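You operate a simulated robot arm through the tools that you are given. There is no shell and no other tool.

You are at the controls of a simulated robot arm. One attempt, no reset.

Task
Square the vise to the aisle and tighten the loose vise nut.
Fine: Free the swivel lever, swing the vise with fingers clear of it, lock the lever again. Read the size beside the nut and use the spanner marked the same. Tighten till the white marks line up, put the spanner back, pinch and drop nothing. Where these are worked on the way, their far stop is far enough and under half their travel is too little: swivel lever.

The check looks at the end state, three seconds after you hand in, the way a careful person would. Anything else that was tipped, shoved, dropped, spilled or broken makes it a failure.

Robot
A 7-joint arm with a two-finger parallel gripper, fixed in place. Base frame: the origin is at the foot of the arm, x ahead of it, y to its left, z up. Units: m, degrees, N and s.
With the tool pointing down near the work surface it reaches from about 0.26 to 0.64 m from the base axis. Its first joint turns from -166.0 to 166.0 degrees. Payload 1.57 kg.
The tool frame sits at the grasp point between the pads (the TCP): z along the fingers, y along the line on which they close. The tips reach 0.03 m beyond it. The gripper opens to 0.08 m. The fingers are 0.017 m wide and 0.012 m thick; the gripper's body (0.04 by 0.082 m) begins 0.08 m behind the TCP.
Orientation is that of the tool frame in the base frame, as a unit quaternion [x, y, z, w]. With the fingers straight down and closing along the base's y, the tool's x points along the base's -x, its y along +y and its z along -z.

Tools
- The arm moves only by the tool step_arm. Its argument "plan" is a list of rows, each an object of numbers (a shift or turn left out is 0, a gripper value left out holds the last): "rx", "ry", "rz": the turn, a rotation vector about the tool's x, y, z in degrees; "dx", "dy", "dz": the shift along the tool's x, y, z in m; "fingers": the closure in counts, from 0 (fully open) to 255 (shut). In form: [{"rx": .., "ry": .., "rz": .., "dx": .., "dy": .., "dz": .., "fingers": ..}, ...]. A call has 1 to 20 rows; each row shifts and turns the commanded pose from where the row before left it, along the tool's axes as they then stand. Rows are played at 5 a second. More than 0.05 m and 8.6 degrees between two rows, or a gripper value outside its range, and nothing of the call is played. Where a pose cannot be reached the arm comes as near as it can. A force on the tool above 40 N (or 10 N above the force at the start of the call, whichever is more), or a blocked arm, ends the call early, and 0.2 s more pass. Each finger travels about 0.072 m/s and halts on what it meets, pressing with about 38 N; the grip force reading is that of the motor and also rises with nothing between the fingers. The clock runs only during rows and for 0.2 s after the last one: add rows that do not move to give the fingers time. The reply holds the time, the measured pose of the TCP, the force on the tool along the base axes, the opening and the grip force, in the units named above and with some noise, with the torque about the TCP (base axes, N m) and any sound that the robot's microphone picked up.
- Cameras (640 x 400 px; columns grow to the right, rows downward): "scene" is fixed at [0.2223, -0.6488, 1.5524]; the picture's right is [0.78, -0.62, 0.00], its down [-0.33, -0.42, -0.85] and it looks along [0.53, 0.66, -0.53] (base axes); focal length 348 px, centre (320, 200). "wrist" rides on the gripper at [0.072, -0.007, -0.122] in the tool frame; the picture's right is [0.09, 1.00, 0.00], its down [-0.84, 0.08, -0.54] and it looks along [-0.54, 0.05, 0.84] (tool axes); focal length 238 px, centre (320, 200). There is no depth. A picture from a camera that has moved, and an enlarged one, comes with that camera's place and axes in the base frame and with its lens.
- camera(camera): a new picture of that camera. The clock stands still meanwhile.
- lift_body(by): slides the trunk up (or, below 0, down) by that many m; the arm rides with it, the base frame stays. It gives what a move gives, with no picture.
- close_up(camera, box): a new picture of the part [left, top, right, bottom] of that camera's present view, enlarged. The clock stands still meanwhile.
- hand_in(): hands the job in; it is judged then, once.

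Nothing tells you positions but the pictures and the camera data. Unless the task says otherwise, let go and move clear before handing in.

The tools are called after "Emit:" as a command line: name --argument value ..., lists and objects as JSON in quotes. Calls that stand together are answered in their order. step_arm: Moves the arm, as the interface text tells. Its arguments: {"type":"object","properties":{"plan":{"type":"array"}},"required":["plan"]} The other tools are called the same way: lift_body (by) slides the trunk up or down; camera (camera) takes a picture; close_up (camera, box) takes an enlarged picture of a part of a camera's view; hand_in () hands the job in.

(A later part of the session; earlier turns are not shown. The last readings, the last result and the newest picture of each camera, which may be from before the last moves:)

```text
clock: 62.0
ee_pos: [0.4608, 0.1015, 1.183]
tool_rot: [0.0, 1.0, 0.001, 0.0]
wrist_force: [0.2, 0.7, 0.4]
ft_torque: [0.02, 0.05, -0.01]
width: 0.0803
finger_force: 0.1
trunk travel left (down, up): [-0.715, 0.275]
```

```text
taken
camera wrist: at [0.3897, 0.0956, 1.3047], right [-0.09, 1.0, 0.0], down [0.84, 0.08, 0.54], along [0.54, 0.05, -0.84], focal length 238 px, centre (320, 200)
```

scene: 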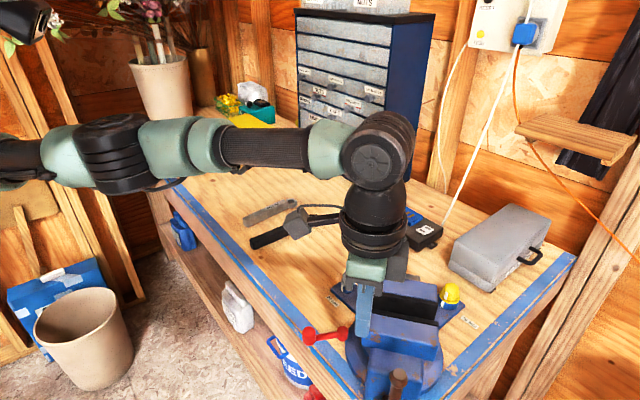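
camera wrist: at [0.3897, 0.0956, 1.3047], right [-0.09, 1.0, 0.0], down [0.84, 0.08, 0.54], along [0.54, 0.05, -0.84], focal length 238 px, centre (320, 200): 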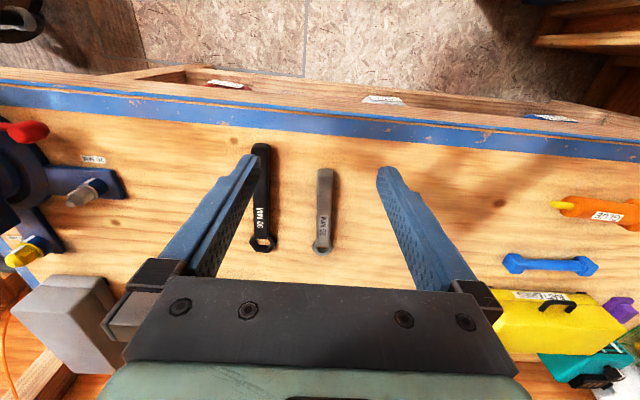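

The 20 MM spanner is now in view between the fingers. I'll zoom in to measure it.

Emit:
close_up --camera "wrist" --box '[240, 130, 400, 270]'

Emit:
close_up --camera "wrist" --box '[300, 215, 350, 265]'

Emit:
close_up --camera "scene" --box '[235, 190, 305, 240]'

```text
2.86 times, centred on (320, 200) of wrist
camera zoom: at [0.3897, 0.0956, 1.3047], right [-0.09, 1.0, 0.0], down [0.84, 0.08, 0.54], along [0.54, 0.05, -0.84], focal length 681 px, centre (320, 200)
```

zoom: 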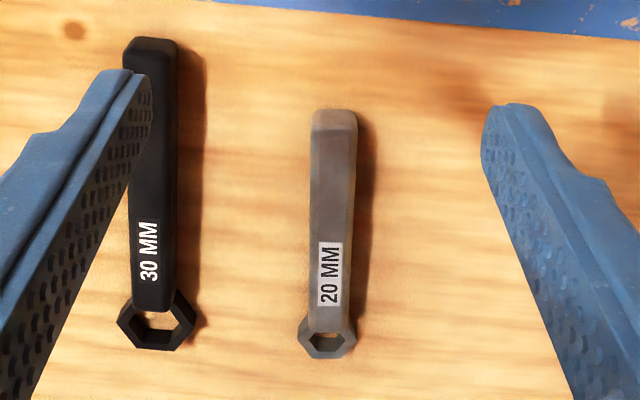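

```text
8.00 times, centred on (325, 240) of wrist
camera zoom: at [0.3897, 0.0956, 1.3047], right [-0.09, 1.0, 0.0], down [0.84, 0.08, 0.54], along [0.54, 0.05, -0.84], focal length 1907 px, centre (280, -120)
```

zoom: 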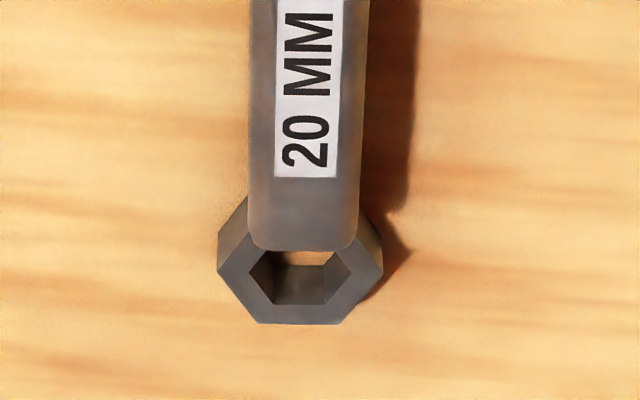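

```text
8.00 times, centred on (270, 215) of scene
camera zoom: at [0.2223, -0.6488, 1.5524], right [0.78, -0.62, 0.0], down [-0.33, -0.42, -0.85], along [0.53, 0.66, -0.53], focal length 2783 px, centre (720, 80)
```

zoom: 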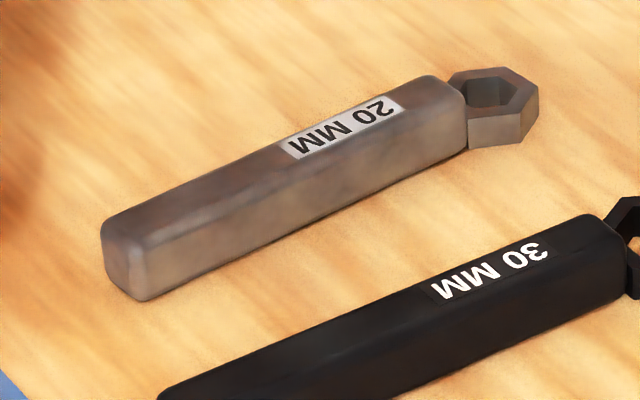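

The spanner has a flat facing along its handle axis. The ring centre is at about (0.72, 0.130) and the handle's near end at about (0.548, 0.117), turned about 4°. To finish the clockwise sweep I may need the opposite hand yaw (+180°), so I'll test that range in free air.

Emit:
step_arm --plan '[{"rz": -8}, {"rz": -8}, {"rz": -8}, {"rz": -8}, {"rz": -8}, {"rz": -8}, {"rz": -8}, {"rz": -8}, {"rz": -8}, {"rz": -8}, {"rz": -8}, {"rz": -8}, {}]'

```text
clock: 64.8
ee_pos: [0.4612, 0.0992, 1.1818]
tool_rot: [0.744, -0.668, -0.001, 0.0]
wrist_force: [-0.3, -0.9, 0.3]
ft_torque: [-0.02, 0.0, 0.01]
width: 0.08
finger_force: 0.1
trunk travel left (down, up): [-0.715, 0.275]
```

Emit:
step_arm --plan '[{"rz": -8}, {"rz": -8}, {"rz": -8}, {"rz": -8}, {"rz": -8}, {"rz": -8}, {"rz": -8}, {"rz": -8}, {"rz": -8}, {"rz": -8}, {"rz": -8}, {}]'

Emit:
camera --camera "wrist"

```text
clock: 67.3
ee_pos: [0.4612, 0.1016, 1.1804]
tool_rot: [0.999, 0.036, 0.0, 0.0]
wrist_force: [-0.7, -0.8, 0.6]
ft_torque: [-0.02, 0.0, 0.01]
width: 0.0798
finger_force: 0.1
trunk travel left (down, up): [-0.715, 0.275]
```

```text
taken
camera wrist: at [0.5331, 0.1135, 1.3027], right [0.16, -0.99, 0.0], down [-0.83, -0.14, 0.54], along [-0.53, -0.09, -0.84], focal length 238 px, centre (320, 200)
```

wrist: 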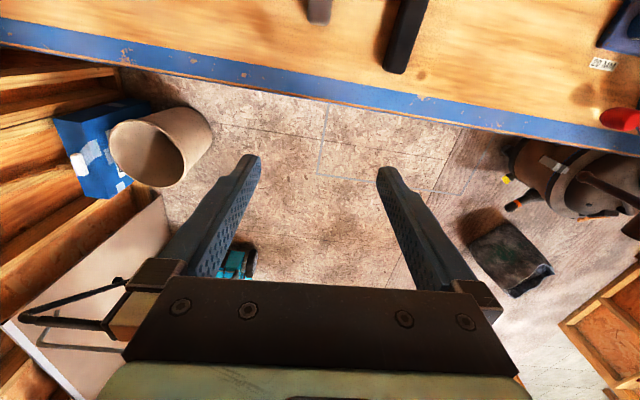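

The hand can reach +184° yaw, so I'll use that side: positive yaw throughout lets me sweep the handle from 144° to about 90° on the nut. I'll move above the grip point, 0.14 m from the ring centre.

Emit:
step_arm --plan '[{"dx": 0.0297, "dy": -0.0024}, {"dx": 0.0297, "dy": -0.0024}, {"dx": 0.0297, "dy": -0.0024}, {"dx": 0.0297, "dy": -0.0024}, {}]'

Emit:
camera --camera "wrist"

```text
clock: 68.5
ee_pos: [0.5809, 0.1206, 1.1807]
tool_rot: [0.999, 0.035, 0.0, 0.0]
wrist_force: [0.5, -0.3, 0.3]
ft_torque: [0.01, -0.01, 0.01]
width: 0.0801
finger_force: 0.0
trunk travel left (down, up): [-0.715, 0.275]
```

```text
taken
camera wrist: at [0.6519, 0.1327, 1.3026], right [0.16, -0.99, 0.0], down [-0.83, -0.14, 0.54], along [-0.53, -0.09, -0.84], focal length 238 px, centre (320, 200)
```

wrist: 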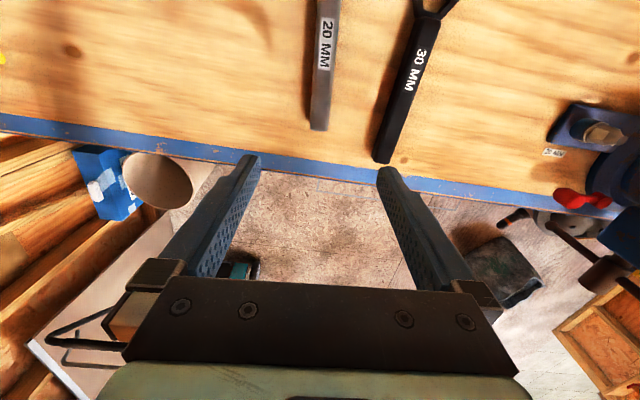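

Emit:
close_up --camera "wrist" --box '[260, 0, 400, 150]'

```text
2.67 times, centred on (330, 75) of wrist
camera zoom: at [0.6519, 0.1327, 1.3026], right [0.16, -0.99, 0.0], down [-0.83, -0.14, 0.54], along [-0.53, -0.09, -0.84], focal length 636 px, centre (293, 533)
```

zoom: 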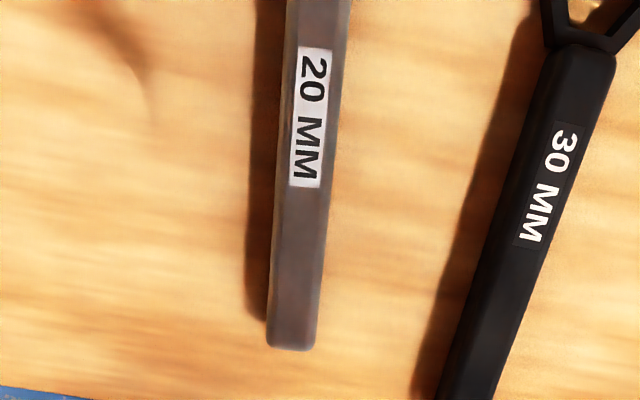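

The handle runs at about 4.8°, with its centreline at y≈0.120 at the grip point. I'll turn to match and lower to just above the bench with the fingers open.

Emit:
lift_body --by -0.15

Emit:
step_arm --plan '[{"rz": -0.8}, {"dz": 0.02}, {"dz": 0.015}, {}]'

Emit:
camera --camera "wrist"

Emit:
close_up --camera "scene" --box '[220, 170, 340, 260]'

```text
clock: 70.3
ee_pos: [0.5809, 0.1204, 1.0305]
tool_rot: [0.999, 0.035, 0.001, 0.0]
wrist_force: [0.3, 0.2, 0.5]
ft_torque: [-0.01, 0.03, -0.01]
width: 0.0799
finger_force: 0.2
trunk travel left (down, up): [-0.565, 0.425]
```

```text
clock: 71.3
ee_pos: [0.5811, 0.1197, 0.9936]
tool_rot: [0.999, 0.042, 0.0, 0.0]
wrist_force: [0.0, -0.2, 0.1]
ft_torque: [0.0, 0.01, 0.0]
width: 0.08
finger_force: 0.0
trunk travel left (down, up): [-0.565, 0.425]
```

```text
taken
camera wrist: at [0.6522, 0.1334, 1.1162], right [0.18, -0.98, 0.0], down [-0.83, -0.15, 0.54], along [-0.53, -0.09, -0.84], focal length 238 px, centre (320, 200)
```

wrist: 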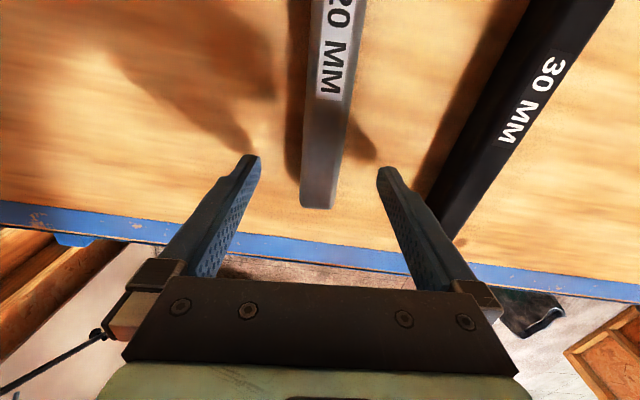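

```text
4.44 times, centred on (280, 215) of scene
camera zoom: at [0.2223, -0.6488, 1.5524], right [0.78, -0.62, 0.0], down [-0.33, -0.42, -0.85], along [0.53, 0.66, -0.53], focal length 1546 px, centre (498, 133)
```

zoom: 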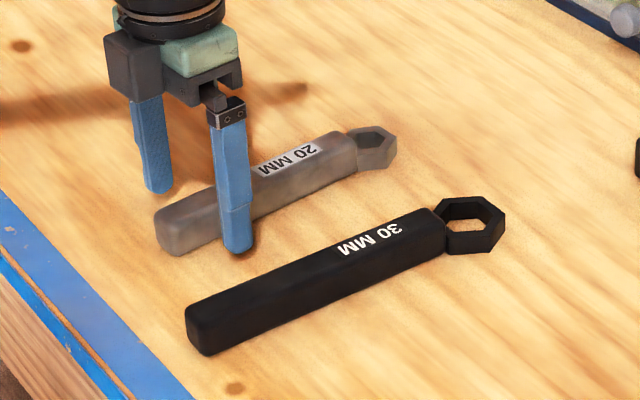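

The handle is centred between the fingers. I'll feel for the bench in small steps so the grip goes as deep as possible.

Emit:
step_arm --plan '[{"dz": 0.003}, {"dz": 0.003}, {}]'

```text
clock: 72.1
ee_pos: [0.5803, 0.1201, 0.9902]
tool_rot: [0.999, 0.042, 0.0, 0.0]
wrist_force: [0.0, -0.1, 1.4]
ft_torque: [0.03, 0.02, 0.0]
width: 0.0802
finger_force: 0.1
trunk travel left (down, up): [-0.565, 0.425]
```

Emit:
step_arm --plan '[{"dz": 0.002}, {}, {}]'

```text
clock: 72.9
ee_pos: [0.5809, 0.1195, 0.9894]
tool_rot: [0.999, 0.042, 0.0, 0.0]
wrist_force: [0.4, -0.4, 0.1]
ft_torque: [-0.02, 0.01, 0.0]
width: 0.0799
finger_force: 0.1
trunk travel left (down, up): [-0.565, 0.425]
```

Emit:
step_arm --plan '[{"dz": 0.003}, {}, {}]'

```text
clock: 73.7
ee_pos: [0.5805, 0.1207, 0.985]
tool_rot: [0.999, 0.042, 0.0, 0.0]
wrist_force: [-1.1, -0.9, 0.3]
ft_torque: [-0.05, -0.06, 0.01]
width: 0.0799
finger_force: 0.0
trunk travel left (down, up): [-0.565, 0.425]
```

Emit:
step_arm --plan '[{"dz": 0.003}, {}, {}]'

Emit:
close_up --camera "scene" --box '[245, 190, 295, 230]'

```text
clock: 74.5
ee_pos: [0.5804, 0.1208, 0.9808]
tool_rot: [0.999, 0.041, 0.0, 0.0]
wrist_force: [-0.1, -0.4, 0.6]
ft_torque: [-0.01, -0.03, -0.01]
width: 0.0799
finger_force: 0.1
trunk travel left (down, up): [-0.565, 0.425]
```

```text
10.00 times, centred on (270, 210) of scene
camera zoom: at [0.2223, -0.6488, 1.5524], right [0.78, -0.62, 0.0], down [-0.33, -0.42, -0.85], along [0.53, 0.66, -0.53], focal length 3479 px, centre (820, 100)
```

zoom: 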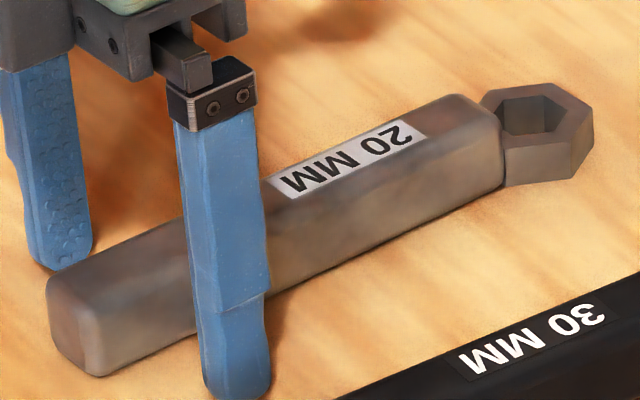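

The tips are near the bench, so I'll close on the handle.

Emit:
step_arm --plan '[{"fingers": 255}, {}, {}, {}, {}, {}]'

Emit:
camera --camera "wrist"

Emit:
close_up --camera "scene" --box '[245, 190, 295, 230]'

```text
clock: 75.9
ee_pos: [0.5812, 0.12, 0.9819]
tool_rot: [0.999, 0.042, 0.002, 0.0]
wrist_force: [-0.3, -0.4, 0.1]
ft_torque: [-0.03, 0.03, -0.07]
width: 0.0256
finger_force: 37.1
trunk travel left (down, up): [-0.565, 0.425]
```

```text
taken
camera wrist: at [0.6518, 0.1339, 1.1038], right [0.18, -0.98, 0.0], down [-0.83, -0.15, 0.54], along [-0.53, -0.09, -0.84], focal length 238 px, centre (320, 200)
```

wrist: 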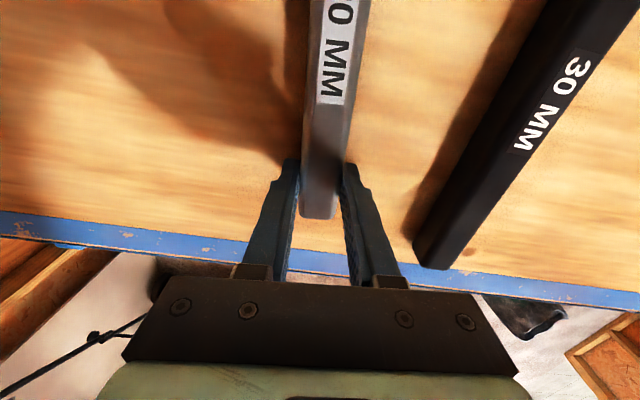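

```text
10.00 times, centred on (270, 210) of scene
camera zoom: at [0.2223, -0.6488, 1.5524], right [0.78, -0.62, 0.0], down [-0.33, -0.42, -0.85], along [0.53, 0.66, -0.53], focal length 3479 px, centre (820, 100)
```

zoom: 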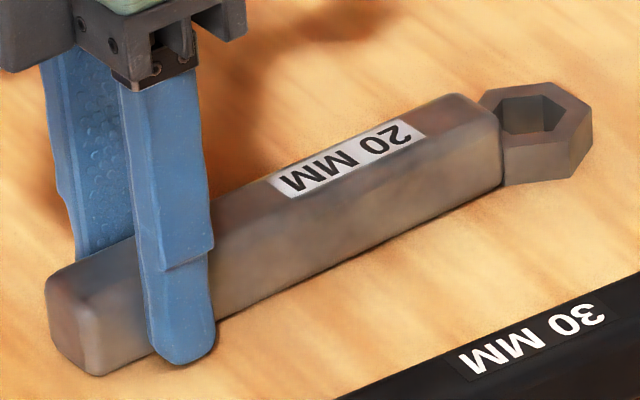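

I've gripped the handle with an opening of 25.6 mm. The home pose to remember is TCP (0.581, 0.120, 0.982) at yaw 184.8°. I'll lift it with the trunk and turn it toward 144°.

Emit:
lift_body --by 0.1

Emit:
step_arm --plan '[{"rz": 7}, {"rz": 7}, {"rz": 7}, {"rz": 7}, {"rz": 7}, {"rz": 5.8}, {}]'

Emit:
camera --camera "scene"

Emit:
camera --camera "wrist"

```text
clock: 77.2
ee_pos: [0.5793, 0.1199, 1.0815]
tool_rot: [0.999, 0.042, 0.0, -0.001]
wrist_force: [-0.5, 0.5, -1.1]
ft_torque: [-0.01, 0.02, 0.01]
width: 0.0255
finger_force: 36.5
trunk travel left (down, up): [-0.665, 0.325]
```

```text
clock: 78.8
ee_pos: [0.5812, 0.1197, 1.0824]
tool_rot: [0.951, -0.31, 0.0, 0.0]
wrist_force: [0.4, -0.2, -0.9]
ft_torque: [0.07, 0.06, 0.02]
width: 0.025
finger_force: 37.1
trunk travel left (down, up): [-0.665, 0.325]
```

```text
taken
```

scene: 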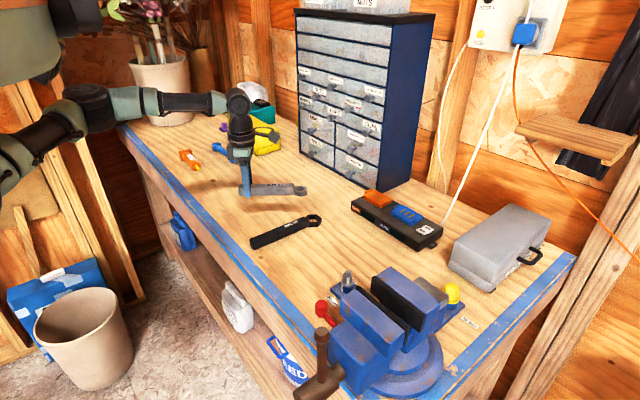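

```text
taken
camera wrist: at [0.6429, 0.084, 1.2034], right [-0.51, -0.86, 0.0], down [-0.72, 0.43, 0.54], along [-0.46, 0.28, -0.84], focal length 238 px, centre (320, 200)
```

wrist: 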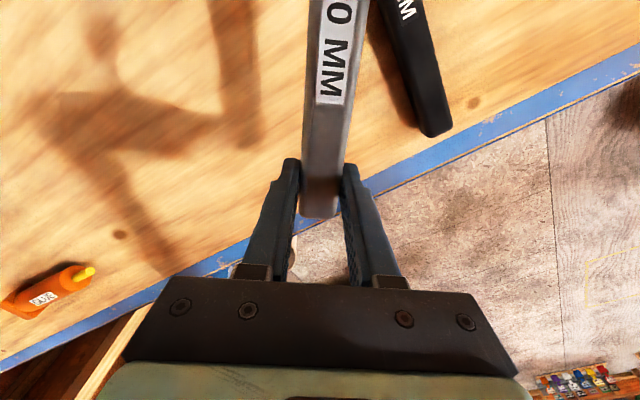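

The spanner is held firmly and level. I'll carry it over above the nut.

Emit:
step_arm --plan '[{"dx": 0.0135, "dy": 0.0348}, {"dx": 0.0135, "dy": 0.0348}, {"dx": 0.0135, "dy": 0.0348}, {"dx": 0.0135, "dy": 0.0348}, {"dx": 0.0135, "dy": 0.0348}, {"dx": 0.0135, "dy": 0.0348}, {"dx": 0.0135, "dy": 0.0348}, {"dx": 0.0137, "dy": 0.0349}, {}, {}]'

Emit:
camera --camera "scene"

Emit:
close_up --camera "scene" --box '[325, 245, 375, 295]'

```text
clock: 81.0
ee_pos: [0.503, -0.1698, 1.0822]
tool_rot: [0.951, -0.309, 0.001, -0.001]
wrist_force: [0.4, -0.7, -1.4]
ft_torque: [0.07, 0.01, -0.01]
width: 0.0254
finger_force: 36.8
trunk travel left (down, up): [-0.665, 0.325]
```

```text
taken
```

scene: 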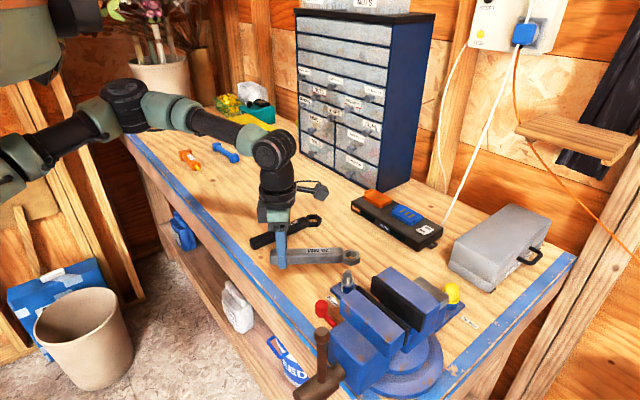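

```text
8.00 times, centred on (350, 270) of scene
camera zoom: at [0.2223, -0.6488, 1.5524], right [0.78, -0.62, 0.0], down [-0.33, -0.42, -0.85], along [0.53, 0.66, -0.53], focal length 2783 px, centre (80, -360)
```

zoom: 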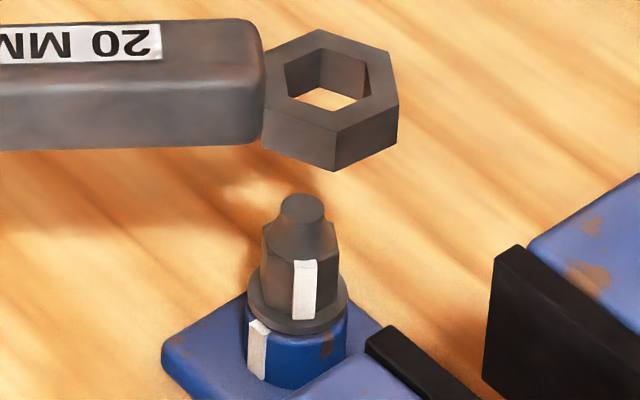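

The ring sits nearly above the nut, about 5 mm too far along the handle direction, and its hex corners line up with the nut's. I'll pull back 5 mm, lower 2 cm and check again.

Emit:
step_arm --plan '[{"dx": -0.005}, {"dz": 0.01}, {"dz": 0.01}, {}, {}]'

Emit:
close_up --camera "scene" --box '[330, 250, 370, 290]'

```text
clock: 82.2
ee_pos: [0.4993, -0.1652, 1.0607]
tool_rot: [0.951, -0.309, 0.0, 0.0]
wrist_force: [0.4, -0.6, -1.1]
ft_torque: [0.06, 0.01, 0.01]
width: 0.0253
finger_force: 36.4
trunk travel left (down, up): [-0.665, 0.325]
```

```text
10.00 times, centred on (350, 270) of scene
camera zoom: at [0.2223, -0.6488, 1.5524], right [0.78, -0.62, 0.0], down [-0.33, -0.42, -0.85], along [0.53, 0.66, -0.53], focal length 3479 px, centre (20, -500)
```

zoom: 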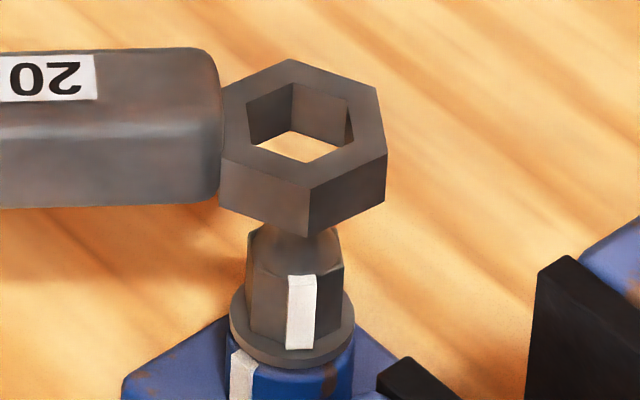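

The ring is now centred over the nut to within about a millimetre. I'll lower a bit more so the cap enters the ring, and check.

Emit:
step_arm --plan '[{"dz": 0.006}, {"dz": 0.006}, {}, {}]'

Emit:
close_up --camera "scene" --box '[330, 250, 370, 290]'

```text
clock: 83.2
ee_pos: [0.5001, -0.1657, 1.0481]
tool_rot: [0.951, -0.309, 0.0, 0.001]
wrist_force: [0.5, -0.2, -1.0]
ft_torque: [0.02, 0.08, -0.01]
width: 0.025
finger_force: 36.9
trunk travel left (down, up): [-0.665, 0.325]
```

```text
10.00 times, centred on (350, 270) of scene
camera zoom: at [0.2223, -0.6488, 1.5524], right [0.78, -0.62, 0.0], down [-0.33, -0.42, -0.85], along [0.53, 0.66, -0.53], focal length 3479 px, centre (20, -500)
```

zoom: 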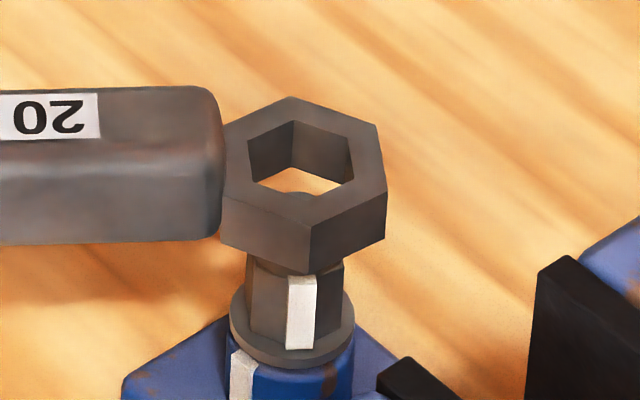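

Emit:
step_arm --plan '[{"dz": 0.005}, {"dz": 0.005}, {}, {}]'

Emit:
close_up --camera "scene" --box '[330, 250, 370, 290]'

```text
clock: 84.2
ee_pos: [0.4999, -0.1662, 1.0395]
tool_rot: [0.951, -0.31, 0.001, 0.0]
wrist_force: [-0.6, 0.1, -1.7]
ft_torque: [0.04, 0.04, 0.0]
width: 0.0252
finger_force: 37.0
trunk travel left (down, up): [-0.665, 0.325]
```

```text
10.00 times, centred on (350, 270) of scene
camera zoom: at [0.2223, -0.6488, 1.5524], right [0.78, -0.62, 0.0], down [-0.33, -0.42, -0.85], along [0.53, 0.66, -0.53], focal length 3479 px, centre (20, -500)
```

zoom: 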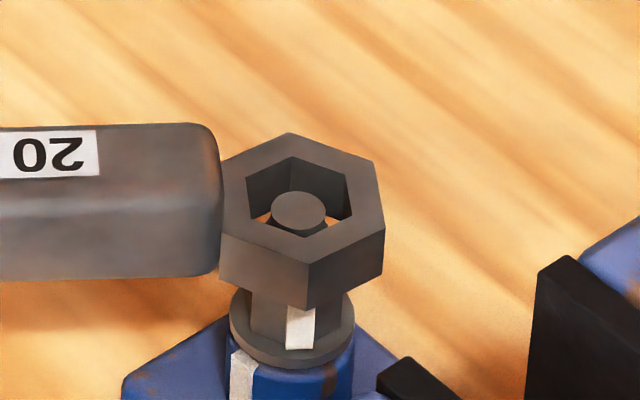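

It's well centred, with the cap inside the ring. I'll continue down onto the hex.

Emit:
step_arm --plan '[{"dz": 0.004}, {"dz": 0.004}, {}, {}]'

Emit:
close_up --camera "scene" --box '[330, 250, 370, 290]'

```text
clock: 85.2
ee_pos: [0.5006, -0.1649, 1.0313]
tool_rot: [0.951, -0.309, 0.0, 0.0]
wrist_force: [-0.8, -0.5, -1.2]
ft_torque: [0.01, 0.09, -0.07]
width: 0.025
finger_force: 37.1
trunk travel left (down, up): [-0.665, 0.325]
```

```text
10.00 times, centred on (350, 270) of scene
camera zoom: at [0.2223, -0.6488, 1.5524], right [0.78, -0.62, 0.0], down [-0.33, -0.42, -0.85], along [0.53, 0.66, -0.53], focal length 3479 px, centre (20, -500)
```

zoom: 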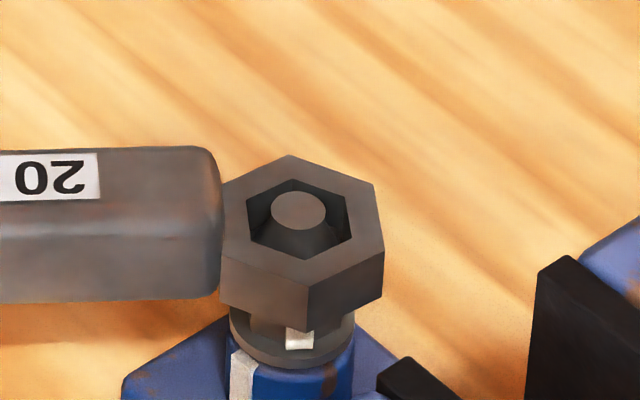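

Emit:
step_arm --plan '[{"dz": 0.003}, {"dz": 0.003}, {}, {}]'

Emit:
close_up --camera "scene" --box '[330, 250, 370, 290]'

```text
clock: 86.2
ee_pos: [0.5003, -0.1659, 1.0257]
tool_rot: [0.951, -0.31, -0.001, 0.0]
wrist_force: [0.2, 0.2, -1.1]
ft_torque: [0.04, 0.09, -0.04]
width: 0.025
finger_force: 36.7
trunk travel left (down, up): [-0.665, 0.325]
```

```text
10.00 times, centred on (350, 270) of scene
camera zoom: at [0.2223, -0.6488, 1.5524], right [0.78, -0.62, 0.0], down [-0.33, -0.42, -0.85], along [0.53, 0.66, -0.53], focal length 3479 px, centre (20, -500)
```

zoom: 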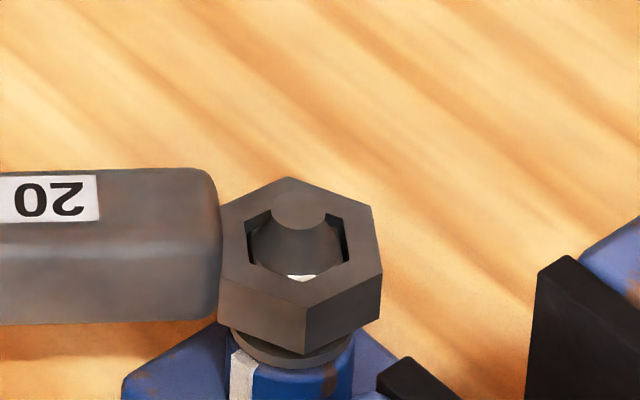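

The ring is around the hex, and the nut's mark shows inside it. I'll seat it 3 mm lower and start turning clockwise about the nut axis with a 0.143 m arm.

Emit:
step_arm --plan '[{"dz": 0.003}, {}, {"dx": 0.00035, "dy": -0.00998, "rz": 4}, {"dx": 0.00035, "dy": -0.00998, "rz": 4}, {}]'

Emit:
close_up --camera "scene" --box '[330, 250, 370, 290]'

```text
clock: 87.4
ee_pos: [0.5128, -0.1509, 1.0227]
tool_rot: [0.927, -0.374, 0.0, -0.001]
wrist_force: [-2.9, 2.2, -1.6]
ft_torque: [0.08, 0.12, -0.13]
width: 0.0253
finger_force: 37.3
trunk travel left (down, up): [-0.665, 0.325]
```

```text
10.00 times, centred on (350, 270) of scene
camera zoom: at [0.2223, -0.6488, 1.5524], right [0.78, -0.62, 0.0], down [-0.33, -0.42, -0.85], along [0.53, 0.66, -0.53], focal length 3479 px, centre (20, -500)
```

zoom: 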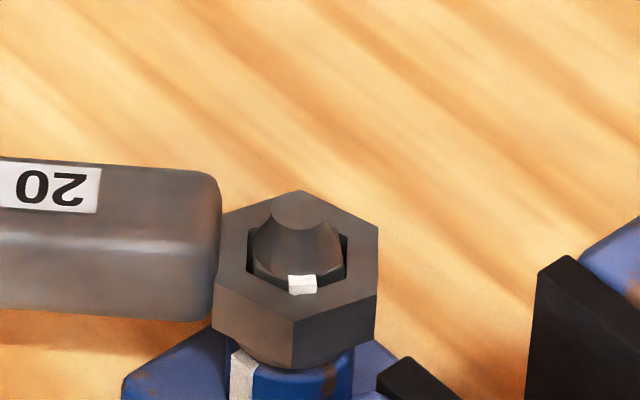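

The pose follows the arc exactly; the first 8° mostly took up the slack in the ring. I'll continue turning and watch the force.

Emit:
step_arm --plan '[{"dx": 0.00035, "dy": -0.00998, "rz": 4}, {"dx": 0.00035, "dy": -0.00998, "rz": 4}, {"dx": 0.00035, "dy": -0.00998, "rz": 4}, {"dx": 0.00035, "dy": -0.00998, "rz": 4}, {}]'

Emit:
close_up --camera "scene" --box '[330, 250, 370, 290]'

```text
clock: 88.6
ee_pos: [0.5442, -0.1252, 1.0203]
tool_rot: [0.865, -0.502, 0.0, -0.001]
wrist_force: [-2.4, 0.3, -3.2]
ft_torque: [0.27, 0.23, -0.34]
width: 0.025
finger_force: 36.9
trunk travel left (down, up): [-0.665, 0.325]
```

```text
10.00 times, centred on (350, 270) of scene
camera zoom: at [0.2223, -0.6488, 1.5524], right [0.78, -0.62, 0.0], down [-0.33, -0.42, -0.85], along [0.53, 0.66, -0.53], focal length 3479 px, centre (20, -500)
```

zoom: 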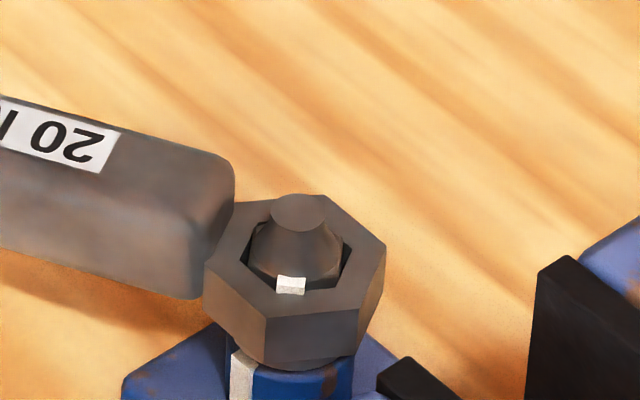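

The nut is turning with the spanner now, about 16° so far. I'll keep going.

Emit:
step_arm --plan '[{"dx": 0.00035, "dy": -0.00998, "rz": 4}, {"dx": 0.00035, "dy": -0.00998, "rz": 4}, {"dx": 0.00035, "dy": -0.00998, "rz": 4}, {"dx": 0.00035, "dy": -0.00998, "rz": 4}, {"dx": 0.00035, "dy": -0.00998, "rz": 4}, {}]'

Emit:
close_up --camera "scene" --box '[330, 250, 370, 290]'

```text
clock: 90.0
ee_pos: [0.5906, -0.109, 1.0219]
tool_rot: [0.765, -0.644, 0.002, 0.0]
wrist_force: [-3.4, -4.7, -4.2]
ft_torque: [0.21, 0.17, -0.42]
width: 0.0253
finger_force: 36.9
trunk travel left (down, up): [-0.665, 0.325]
```

```text
10.00 times, centred on (350, 270) of scene
camera zoom: at [0.2223, -0.6488, 1.5524], right [0.78, -0.62, 0.0], down [-0.33, -0.42, -0.85], along [0.53, 0.66, -0.53], focal length 3479 px, centre (20, -500)
```

zoom: 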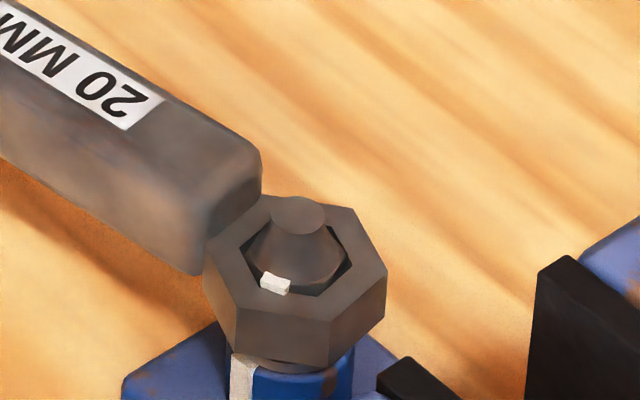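

It has turned about 30°, with roughly 20° left. The handle is nearing the arm's reach limit, so I'll turn 12° more and then re-index the spanner by 60°.

Emit:
step_arm --plan '[{"dx": 0.00035, "dy": -0.00998, "rz": 4}, {"dx": 0.00035, "dy": -0.00998, "rz": 4}, {"dx": 0.00035, "dy": -0.00998, "rz": 4}, {}]'

Emit:
close_up --camera "scene" --box '[330, 250, 370, 290]'

```text
clock: 91.0
ee_pos: [0.621, -0.1071, 1.0225]
tool_rot: [-0.693, 0.721, 0.0, 0.0]
wrist_force: [-3.7, -7.7, -6.3]
ft_torque: [0.48, 0.09, -0.25]
width: 0.0255
finger_force: 36.8
trunk travel left (down, up): [-0.665, 0.325]
```

```text
10.00 times, centred on (350, 270) of scene
camera zoom: at [0.2223, -0.6488, 1.5524], right [0.78, -0.62, 0.0], down [-0.33, -0.42, -0.85], along [0.53, 0.66, -0.53], focal length 3479 px, centre (20, -500)
```

zoom: 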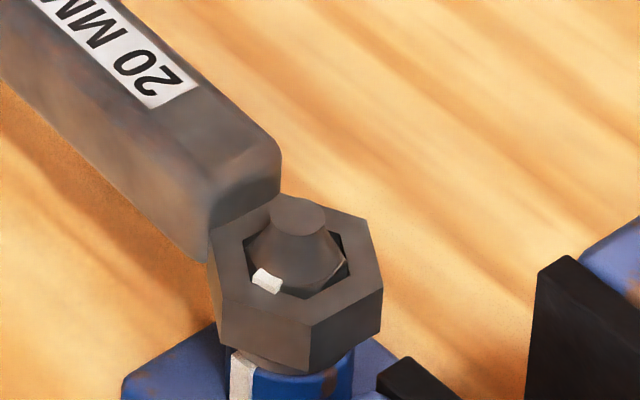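

Emit:
close_up --camera "scene" --box '[338, 264, 362, 288]'

Emit:
camera --camera "wrist"

```text
16.00 times, centred on (350, 276) of scene
camera zoom: at [0.2223, -0.6488, 1.5524], right [0.78, -0.62, 0.0], down [-0.33, -0.42, -0.85], along [0.53, 0.66, -0.53], focal length 5566 px, centre (-160, -1016)
```

zoom: 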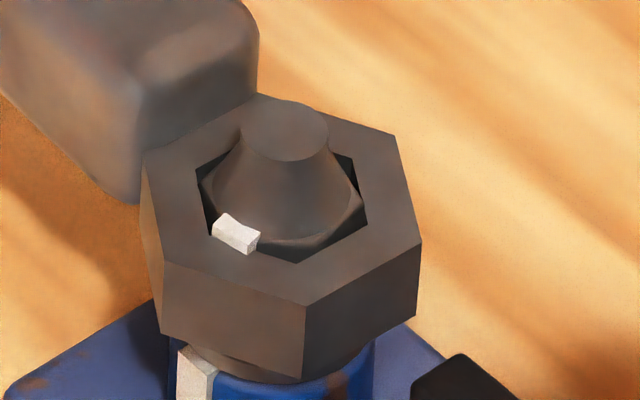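

```text
taken
camera wrist: at [0.6262, -0.1787, 1.1437], right [-1.0, -0.05, 0.0], down [-0.05, 0.84, 0.54], along [-0.03, 0.54, -0.84], focal length 238 px, centre (320, 200)
```

wrist: 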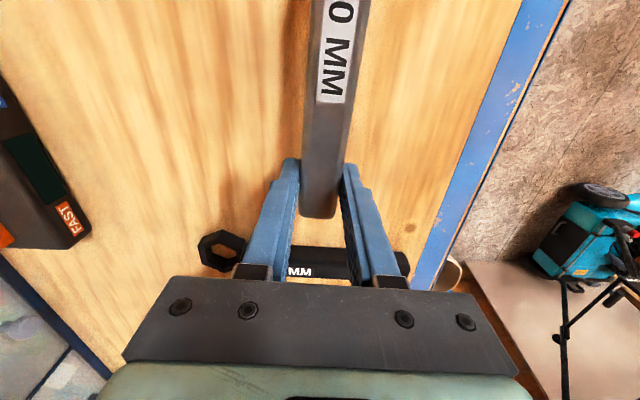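

The nut lags the spanner by the ring's clearance, so I can't read the marks reliably with the ring on. I'll ease back a few degrees, lift the spanner off and look at the marks directly.

Emit:
step_arm --plan '[{"dx": 0.0001, "dy": 0.005, "rz": -2}, {"dx": 0.0001, "dy": 0.005, "rz": -2}, {"dx": 0.0001, "dy": 0.005, "rz": -2}, {}]'

Emit:
close_up --camera "scene" --box '[338, 264, 362, 288]'

```text
clock: 92.0
ee_pos: [0.6073, -0.1069, 1.0237]
tool_rot: [0.732, -0.681, 0.001, 0.0]
wrist_force: [-1.9, -9.0, -1.5]
ft_torque: [-0.16, 0.09, -0.26]
width: 0.0253
finger_force: 36.9
trunk travel left (down, up): [-0.665, 0.325]
```

```text
16.00 times, centred on (350, 276) of scene
camera zoom: at [0.2223, -0.6488, 1.5524], right [0.78, -0.62, 0.0], down [-0.33, -0.42, -0.85], along [0.53, 0.66, -0.53], focal length 5566 px, centre (-160, -1016)
```

zoom: 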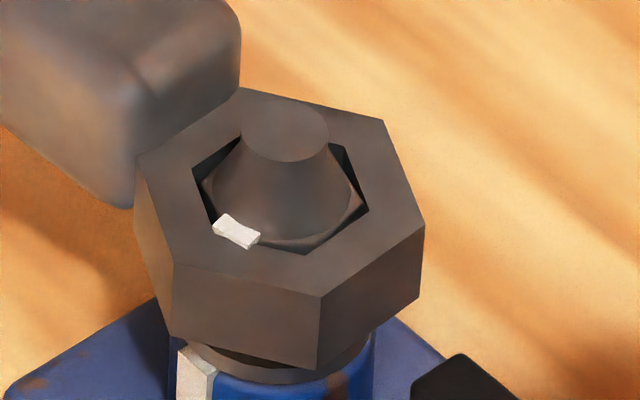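

Emit:
step_arm --plan '[{"dx": 0.0015}, {}]'

```text
clock: 92.6
ee_pos: [0.6057, -0.106, 1.0226]
tool_rot: [0.732, -0.682, 0.001, 0.0]
wrist_force: [-0.1, -4.1, 0.8]
ft_torque: [-0.33, 0.04, -0.14]
width: 0.0254
finger_force: 36.9
trunk travel left (down, up): [-0.665, 0.325]
```

Emit:
step_arm --plan '[{"dx": 0.001}, {"dz": -0.008}, {"dz": -0.008}, {"dz": -0.01}, {"dz": -0.01}, {"dz": -0.01}, {}]'

Emit:
close_up --camera "scene" --box '[330, 250, 370, 290]'

```text
clock: 94.2
ee_pos: [0.6074, -0.109, 1.0692]
tool_rot: [0.732, -0.682, 0.0, 0.0]
wrist_force: [0.4, 0.3, -1.8]
ft_torque: [0.1, 0.02, 0.02]
width: 0.0255
finger_force: 37.0
trunk travel left (down, up): [-0.665, 0.325]
```

```text
10.00 times, centred on (350, 270) of scene
camera zoom: at [0.2223, -0.6488, 1.5524], right [0.78, -0.62, 0.0], down [-0.33, -0.42, -0.85], along [0.53, 0.66, -0.53], focal length 3479 px, centre (20, -500)
```

zoom: 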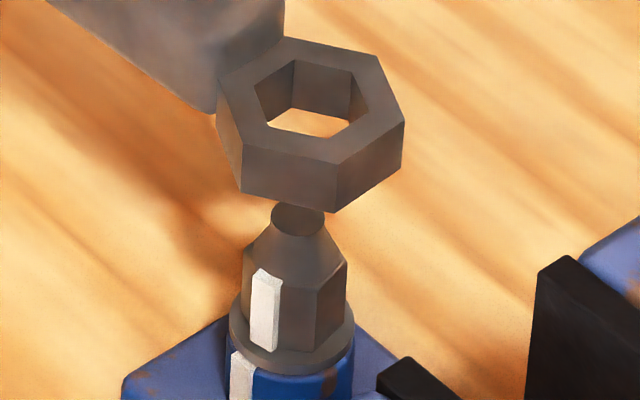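

With the spanner off I can see about 15° left: the nut mark is at about 195° and the collar mark at 180°. The ring has roughly ±15° of play, so I'll swing back in the air to about 155° and re-engage one flat over.

Emit:
step_arm --plan '[{"dx": 0.00036, "dy": 0.0101, "rz": -4.07}, {"dx": 0.00036, "dy": 0.0101, "rz": -4.07}, {"dx": 0.00036, "dy": 0.0101, "rz": -4.07}, {"dx": 0.00036, "dy": 0.0101, "rz": -4.07}, {"dx": 0.00036, "dy": 0.0101, "rz": -4.07}, {"dx": 0.00036, "dy": 0.0101, "rz": -4.07}, {"dx": 0.00036, "dy": 0.0101, "rz": -4.07}, {"dx": 0.00036, "dy": 0.0101, "rz": -4.07}, {"dx": 0.00036, "dy": 0.0101, "rz": -4.07}, {"dx": 0.00036, "dy": 0.0101, "rz": -4.07}, {"dx": 0.00036, "dy": 0.0101, "rz": -4.07}, {"dx": 0.00036, "dy": 0.0101, "rz": -4.07}, {"dx": 0.00036, "dy": 0.0101, "rz": -4.07}, {"dx": 0.00036, "dy": 0.0101, "rz": -4.07}, {"dx": 0.00036, "dy": 0.0101, "rz": -4.07}, {}, {}]'

Emit:
close_up --camera "scene" --box '[330, 250, 370, 290]'

```text
clock: 97.8
ee_pos: [0.4875, -0.1923, 1.0678]
tool_rot: [0.976, -0.216, 0.0, 0.0]
wrist_force: [0.0, 0.2, -0.6]
ft_torque: [0.02, 0.07, -0.02]
width: 0.0252
finger_force: 36.9
trunk travel left (down, up): [-0.665, 0.325]
```

```text
10.00 times, centred on (350, 270) of scene
camera zoom: at [0.2223, -0.6488, 1.5524], right [0.78, -0.62, 0.0], down [-0.33, -0.42, -0.85], along [0.53, 0.66, -0.53], focal length 3479 px, centre (20, -500)
```

zoom: 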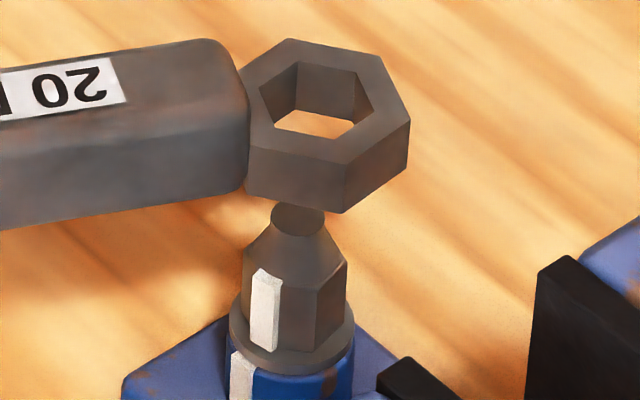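

Emit:
step_arm --plan '[{"dx": -0.0027, "dy": -0.0005}, {"dz": 0.01}, {"dz": 0.01}, {"dz": 0.005}, {}, {}]'

Emit:
close_up --camera "scene" --box '[330, 250, 370, 290]'

```text
clock: 99.2
ee_pos: [0.4849, -0.1901, 1.0437]
tool_rot: [0.976, -0.216, -0.001, 0.0]
wrist_force: [-0.4, 1.0, -1.6]
ft_torque: [0.04, 0.06, -0.01]
width: 0.0252
finger_force: 35.9
trunk travel left (down, up): [-0.665, 0.325]
```

```text
10.00 times, centred on (350, 270) of scene
camera zoom: at [0.2223, -0.6488, 1.5524], right [0.78, -0.62, 0.0], down [-0.33, -0.42, -0.85], along [0.53, 0.66, -0.53], focal length 3479 px, centre (20, -500)
```

zoom: 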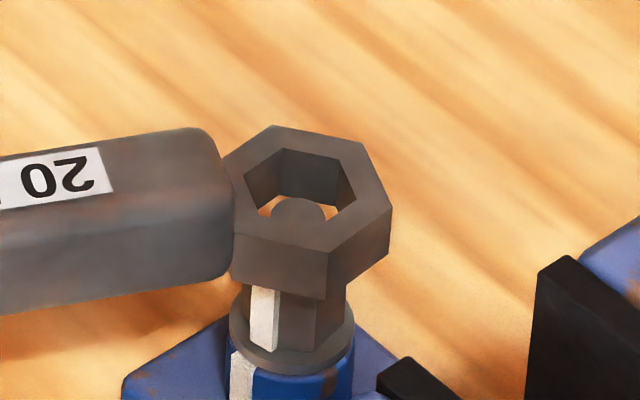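

Emit:
step_arm --plan '[{"dz": 0.005}, {"dz": 0.005}, {}, {}]'

Emit:
close_up --camera "scene" --box '[330, 250, 370, 290]'

```text
clock: 100.2
ee_pos: [0.4846, -0.19, 1.0338]
tool_rot: [0.977, -0.215, 0.001, 0.001]
wrist_force: [1.1, 0.3, -1.4]
ft_torque: [0.06, 0.09, 0.0]
width: 0.0251
finger_force: 36.9
trunk travel left (down, up): [-0.665, 0.325]
```

```text
10.00 times, centred on (350, 270) of scene
camera zoom: at [0.2223, -0.6488, 1.5524], right [0.78, -0.62, 0.0], down [-0.33, -0.42, -0.85], along [0.53, 0.66, -0.53], focal length 3479 px, centre (20, -500)
```

zoom: 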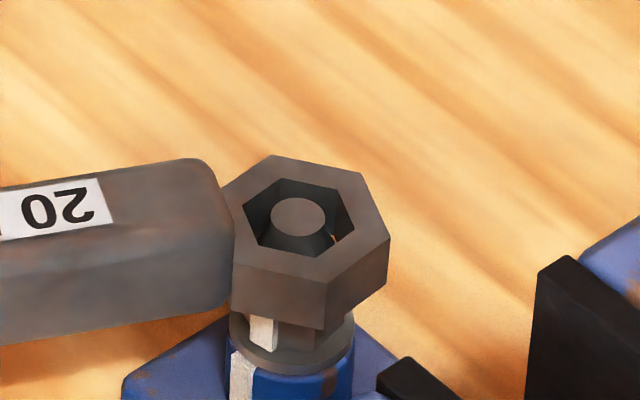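

It's aligned. I'll turn it back 5° for a more centred fit on the hex, then lower the rest of the way.

Emit:
step_arm --plan '[{"dx": 0.00054, "dy": 0.0124, "rz": -5}, {}, {"dz": 0.004}, {"dz": 0.004}, {}, {}]'

Emit:
close_up --camera "scene" --box '[330, 250, 370, 290]'

```text
clock: 101.6
ee_pos: [0.48, -0.2018, 1.0258]
tool_rot: [0.985, -0.173, 0.0, 0.0]
wrist_force: [-0.6, 0.0, -1.6]
ft_torque: [0.03, 0.08, -0.01]
width: 0.0252
finger_force: 36.6
trunk travel left (down, up): [-0.665, 0.325]
```

```text
10.00 times, centred on (350, 270) of scene
camera zoom: at [0.2223, -0.6488, 1.5524], right [0.78, -0.62, 0.0], down [-0.33, -0.42, -0.85], along [0.53, 0.66, -0.53], focal length 3479 px, centre (20, -500)
```

zoom: 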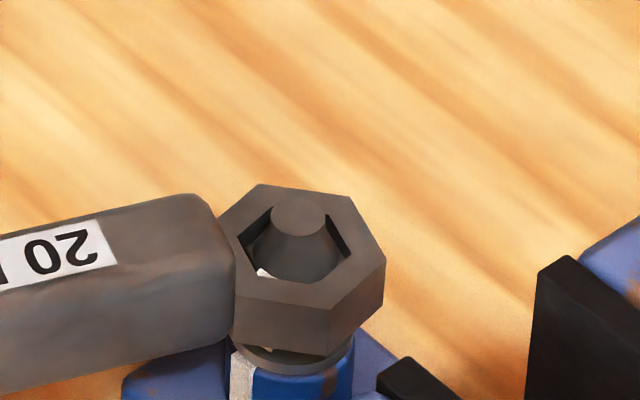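

Emit:
step_arm --plan '[{"dz": 0.003}, {"dx": 0.00038, "dy": -0.01036, "rz": 4.17}, {"dx": 0.00038, "dy": -0.01036, "rz": 4.17}, {"dx": 0.00038, "dy": -0.01036, "rz": 4.17}, {"dx": 0.00038, "dy": -0.01036, "rz": 4.17}, {}]'

Emit:
close_up --camera "scene" --box '[330, 250, 370, 290]'

```text
clock: 103.0
ee_pos: [0.5002, -0.1647, 1.0217]
tool_rot: [0.949, -0.315, 0.0, 0.001]
wrist_force: [-0.6, -3.1, -4.0]
ft_torque: [0.15, 0.22, -0.14]
width: 0.0251
finger_force: 36.8
trunk travel left (down, up): [-0.665, 0.325]
```

```text
10.00 times, centred on (350, 270) of scene
camera zoom: at [0.2223, -0.6488, 1.5524], right [0.78, -0.62, 0.0], down [-0.33, -0.42, -0.85], along [0.53, 0.66, -0.53], focal length 3479 px, centre (20, -500)
```

zoom: 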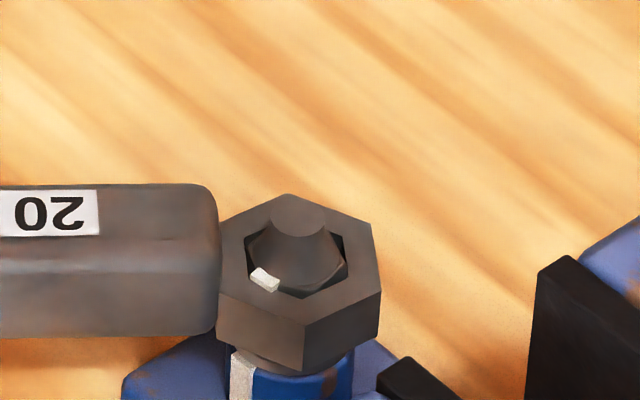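

Emit:
step_arm --plan '[{"dx": 0.00038, "dy": -0.01036, "rz": 4.17}, {"dx": 0.00038, "dy": -0.01036, "rz": 4.17}, {}]'

Emit:
close_up --camera "scene" --box '[330, 250, 370, 290]'

```text
clock: 103.8
ee_pos: [0.5136, -0.1483, 1.0222]
tool_rot: [0.924, -0.383, -0.001, -0.001]
wrist_force: [-1.7, -3.7, -6.6]
ft_torque: [0.38, 0.52, -0.12]
width: 0.0253
finger_force: 36.8
trunk travel left (down, up): [-0.665, 0.325]
```

```text
10.00 times, centred on (350, 270) of scene
camera zoom: at [0.2223, -0.6488, 1.5524], right [0.78, -0.62, 0.0], down [-0.33, -0.42, -0.85], along [0.53, 0.66, -0.53], focal length 3479 px, centre (20, -500)
```

zoom: 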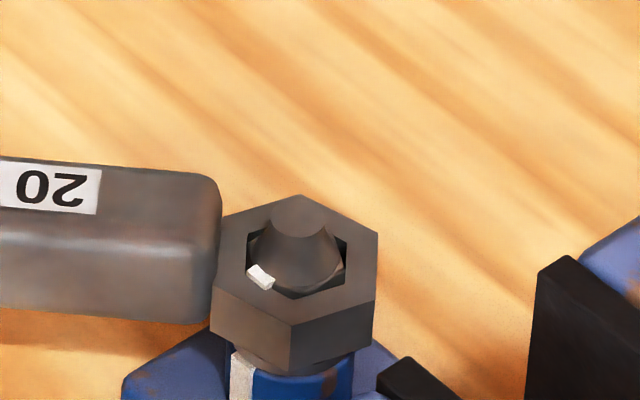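

By column position the mark is at about 187°. I'll turn another 7°.

Emit:
step_arm --plan '[{"dx": 0.00027, "dy": -0.0087, "rz": 3.5}, {"dx": 0.00027, "dy": -0.0087, "rz": 3.5}, {}]'

Emit:
close_up --camera "scene" --box '[330, 250, 370, 290]'

```text
clock: 104.6
ee_pos: [0.5247, -0.1382, 1.0235]
tool_rot: [0.899, -0.439, 0.001, -0.001]
wrist_force: [-6.0, -2.7, -4.0]
ft_torque: [0.1, 0.32, -0.16]
width: 0.0255
finger_force: 37.0
trunk travel left (down, up): [-0.665, 0.325]
```

```text
10.00 times, centred on (350, 270) of scene
camera zoom: at [0.2223, -0.6488, 1.5524], right [0.78, -0.62, 0.0], down [-0.33, -0.42, -0.85], along [0.53, 0.66, -0.53], focal length 3479 px, centre (20, -500)
```

zoom: 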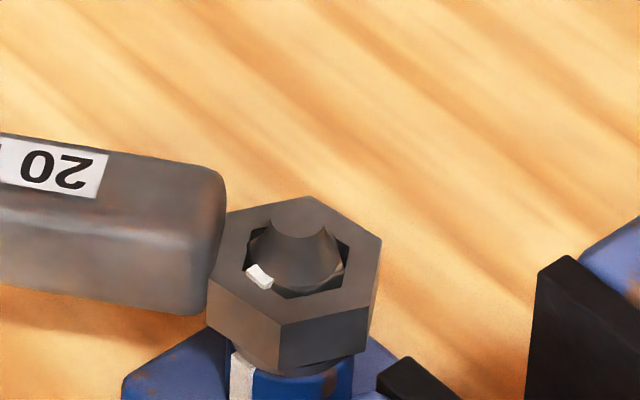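

Emit:
close_up --camera "scene" --box '[338, 264, 362, 288]'

```text
16.00 times, centred on (350, 276) of scene
camera zoom: at [0.2223, -0.6488, 1.5524], right [0.78, -0.62, 0.0], down [-0.33, -0.42, -0.85], along [0.53, 0.66, -0.53], focal length 5566 px, centre (-160, -1016)
```

zoom: 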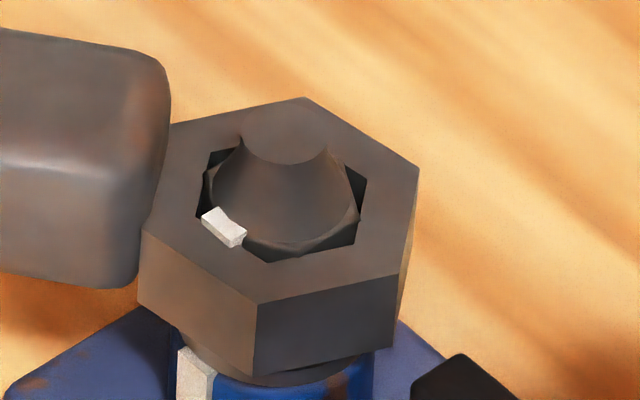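

Readings with the ring on aren't precise, so I'll ease back, lift off again and look at the marks directly.

Emit:
step_arm --plan '[{"dx": 0.0003, "dy": 0.0087, "rz": -3.5}, {"dx": 0.0003, "dy": 0.0087, "rz": -3.5}, {"dz": -0.008}, {"dz": -0.008}, {"dz": -0.01}, {"dz": -0.01}, {"dz": -0.01}, {}]'

Emit:
close_up --camera "scene" --box '[330, 250, 370, 290]'

Emit:
close_up --camera "scene" --box '[338, 268, 362, 292]'

```text
clock: 106.4
ee_pos: [0.515, -0.1517, 1.0654]
tool_rot: [0.924, -0.383, -0.002, 0.001]
wrist_force: [-3.0, -15.4, -28.4]
ft_torque: [-0.12, 0.48, 0.4]
width: 0.0252
finger_force: 36.8
trunk travel left (down, up): [-0.665, 0.325]
```

```text
10.00 times, centred on (350, 270) of scene
camera zoom: at [0.2223, -0.6488, 1.5524], right [0.78, -0.62, 0.0], down [-0.33, -0.42, -0.85], along [0.53, 0.66, -0.53], focal length 3479 px, centre (20, -500)
```

zoom: 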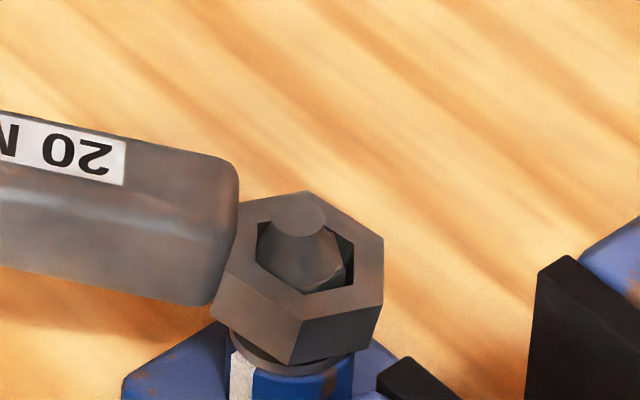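

```text
16.00 times, centred on (350, 280) of scene
camera zoom: at [0.2223, -0.6488, 1.5524], right [0.78, -0.62, 0.0], down [-0.33, -0.42, -0.85], along [0.53, 0.66, -0.53], focal length 5566 px, centre (-160, -1080)
```

zoom: 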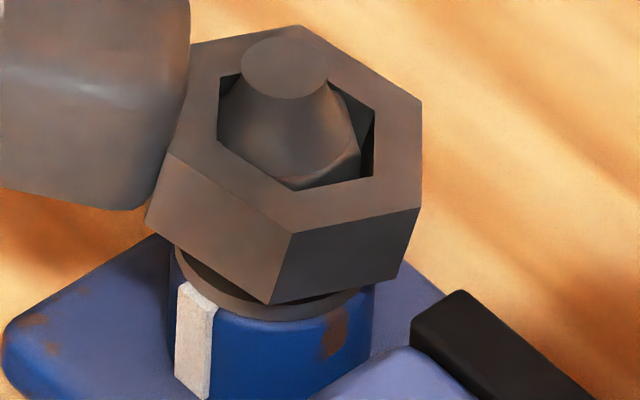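

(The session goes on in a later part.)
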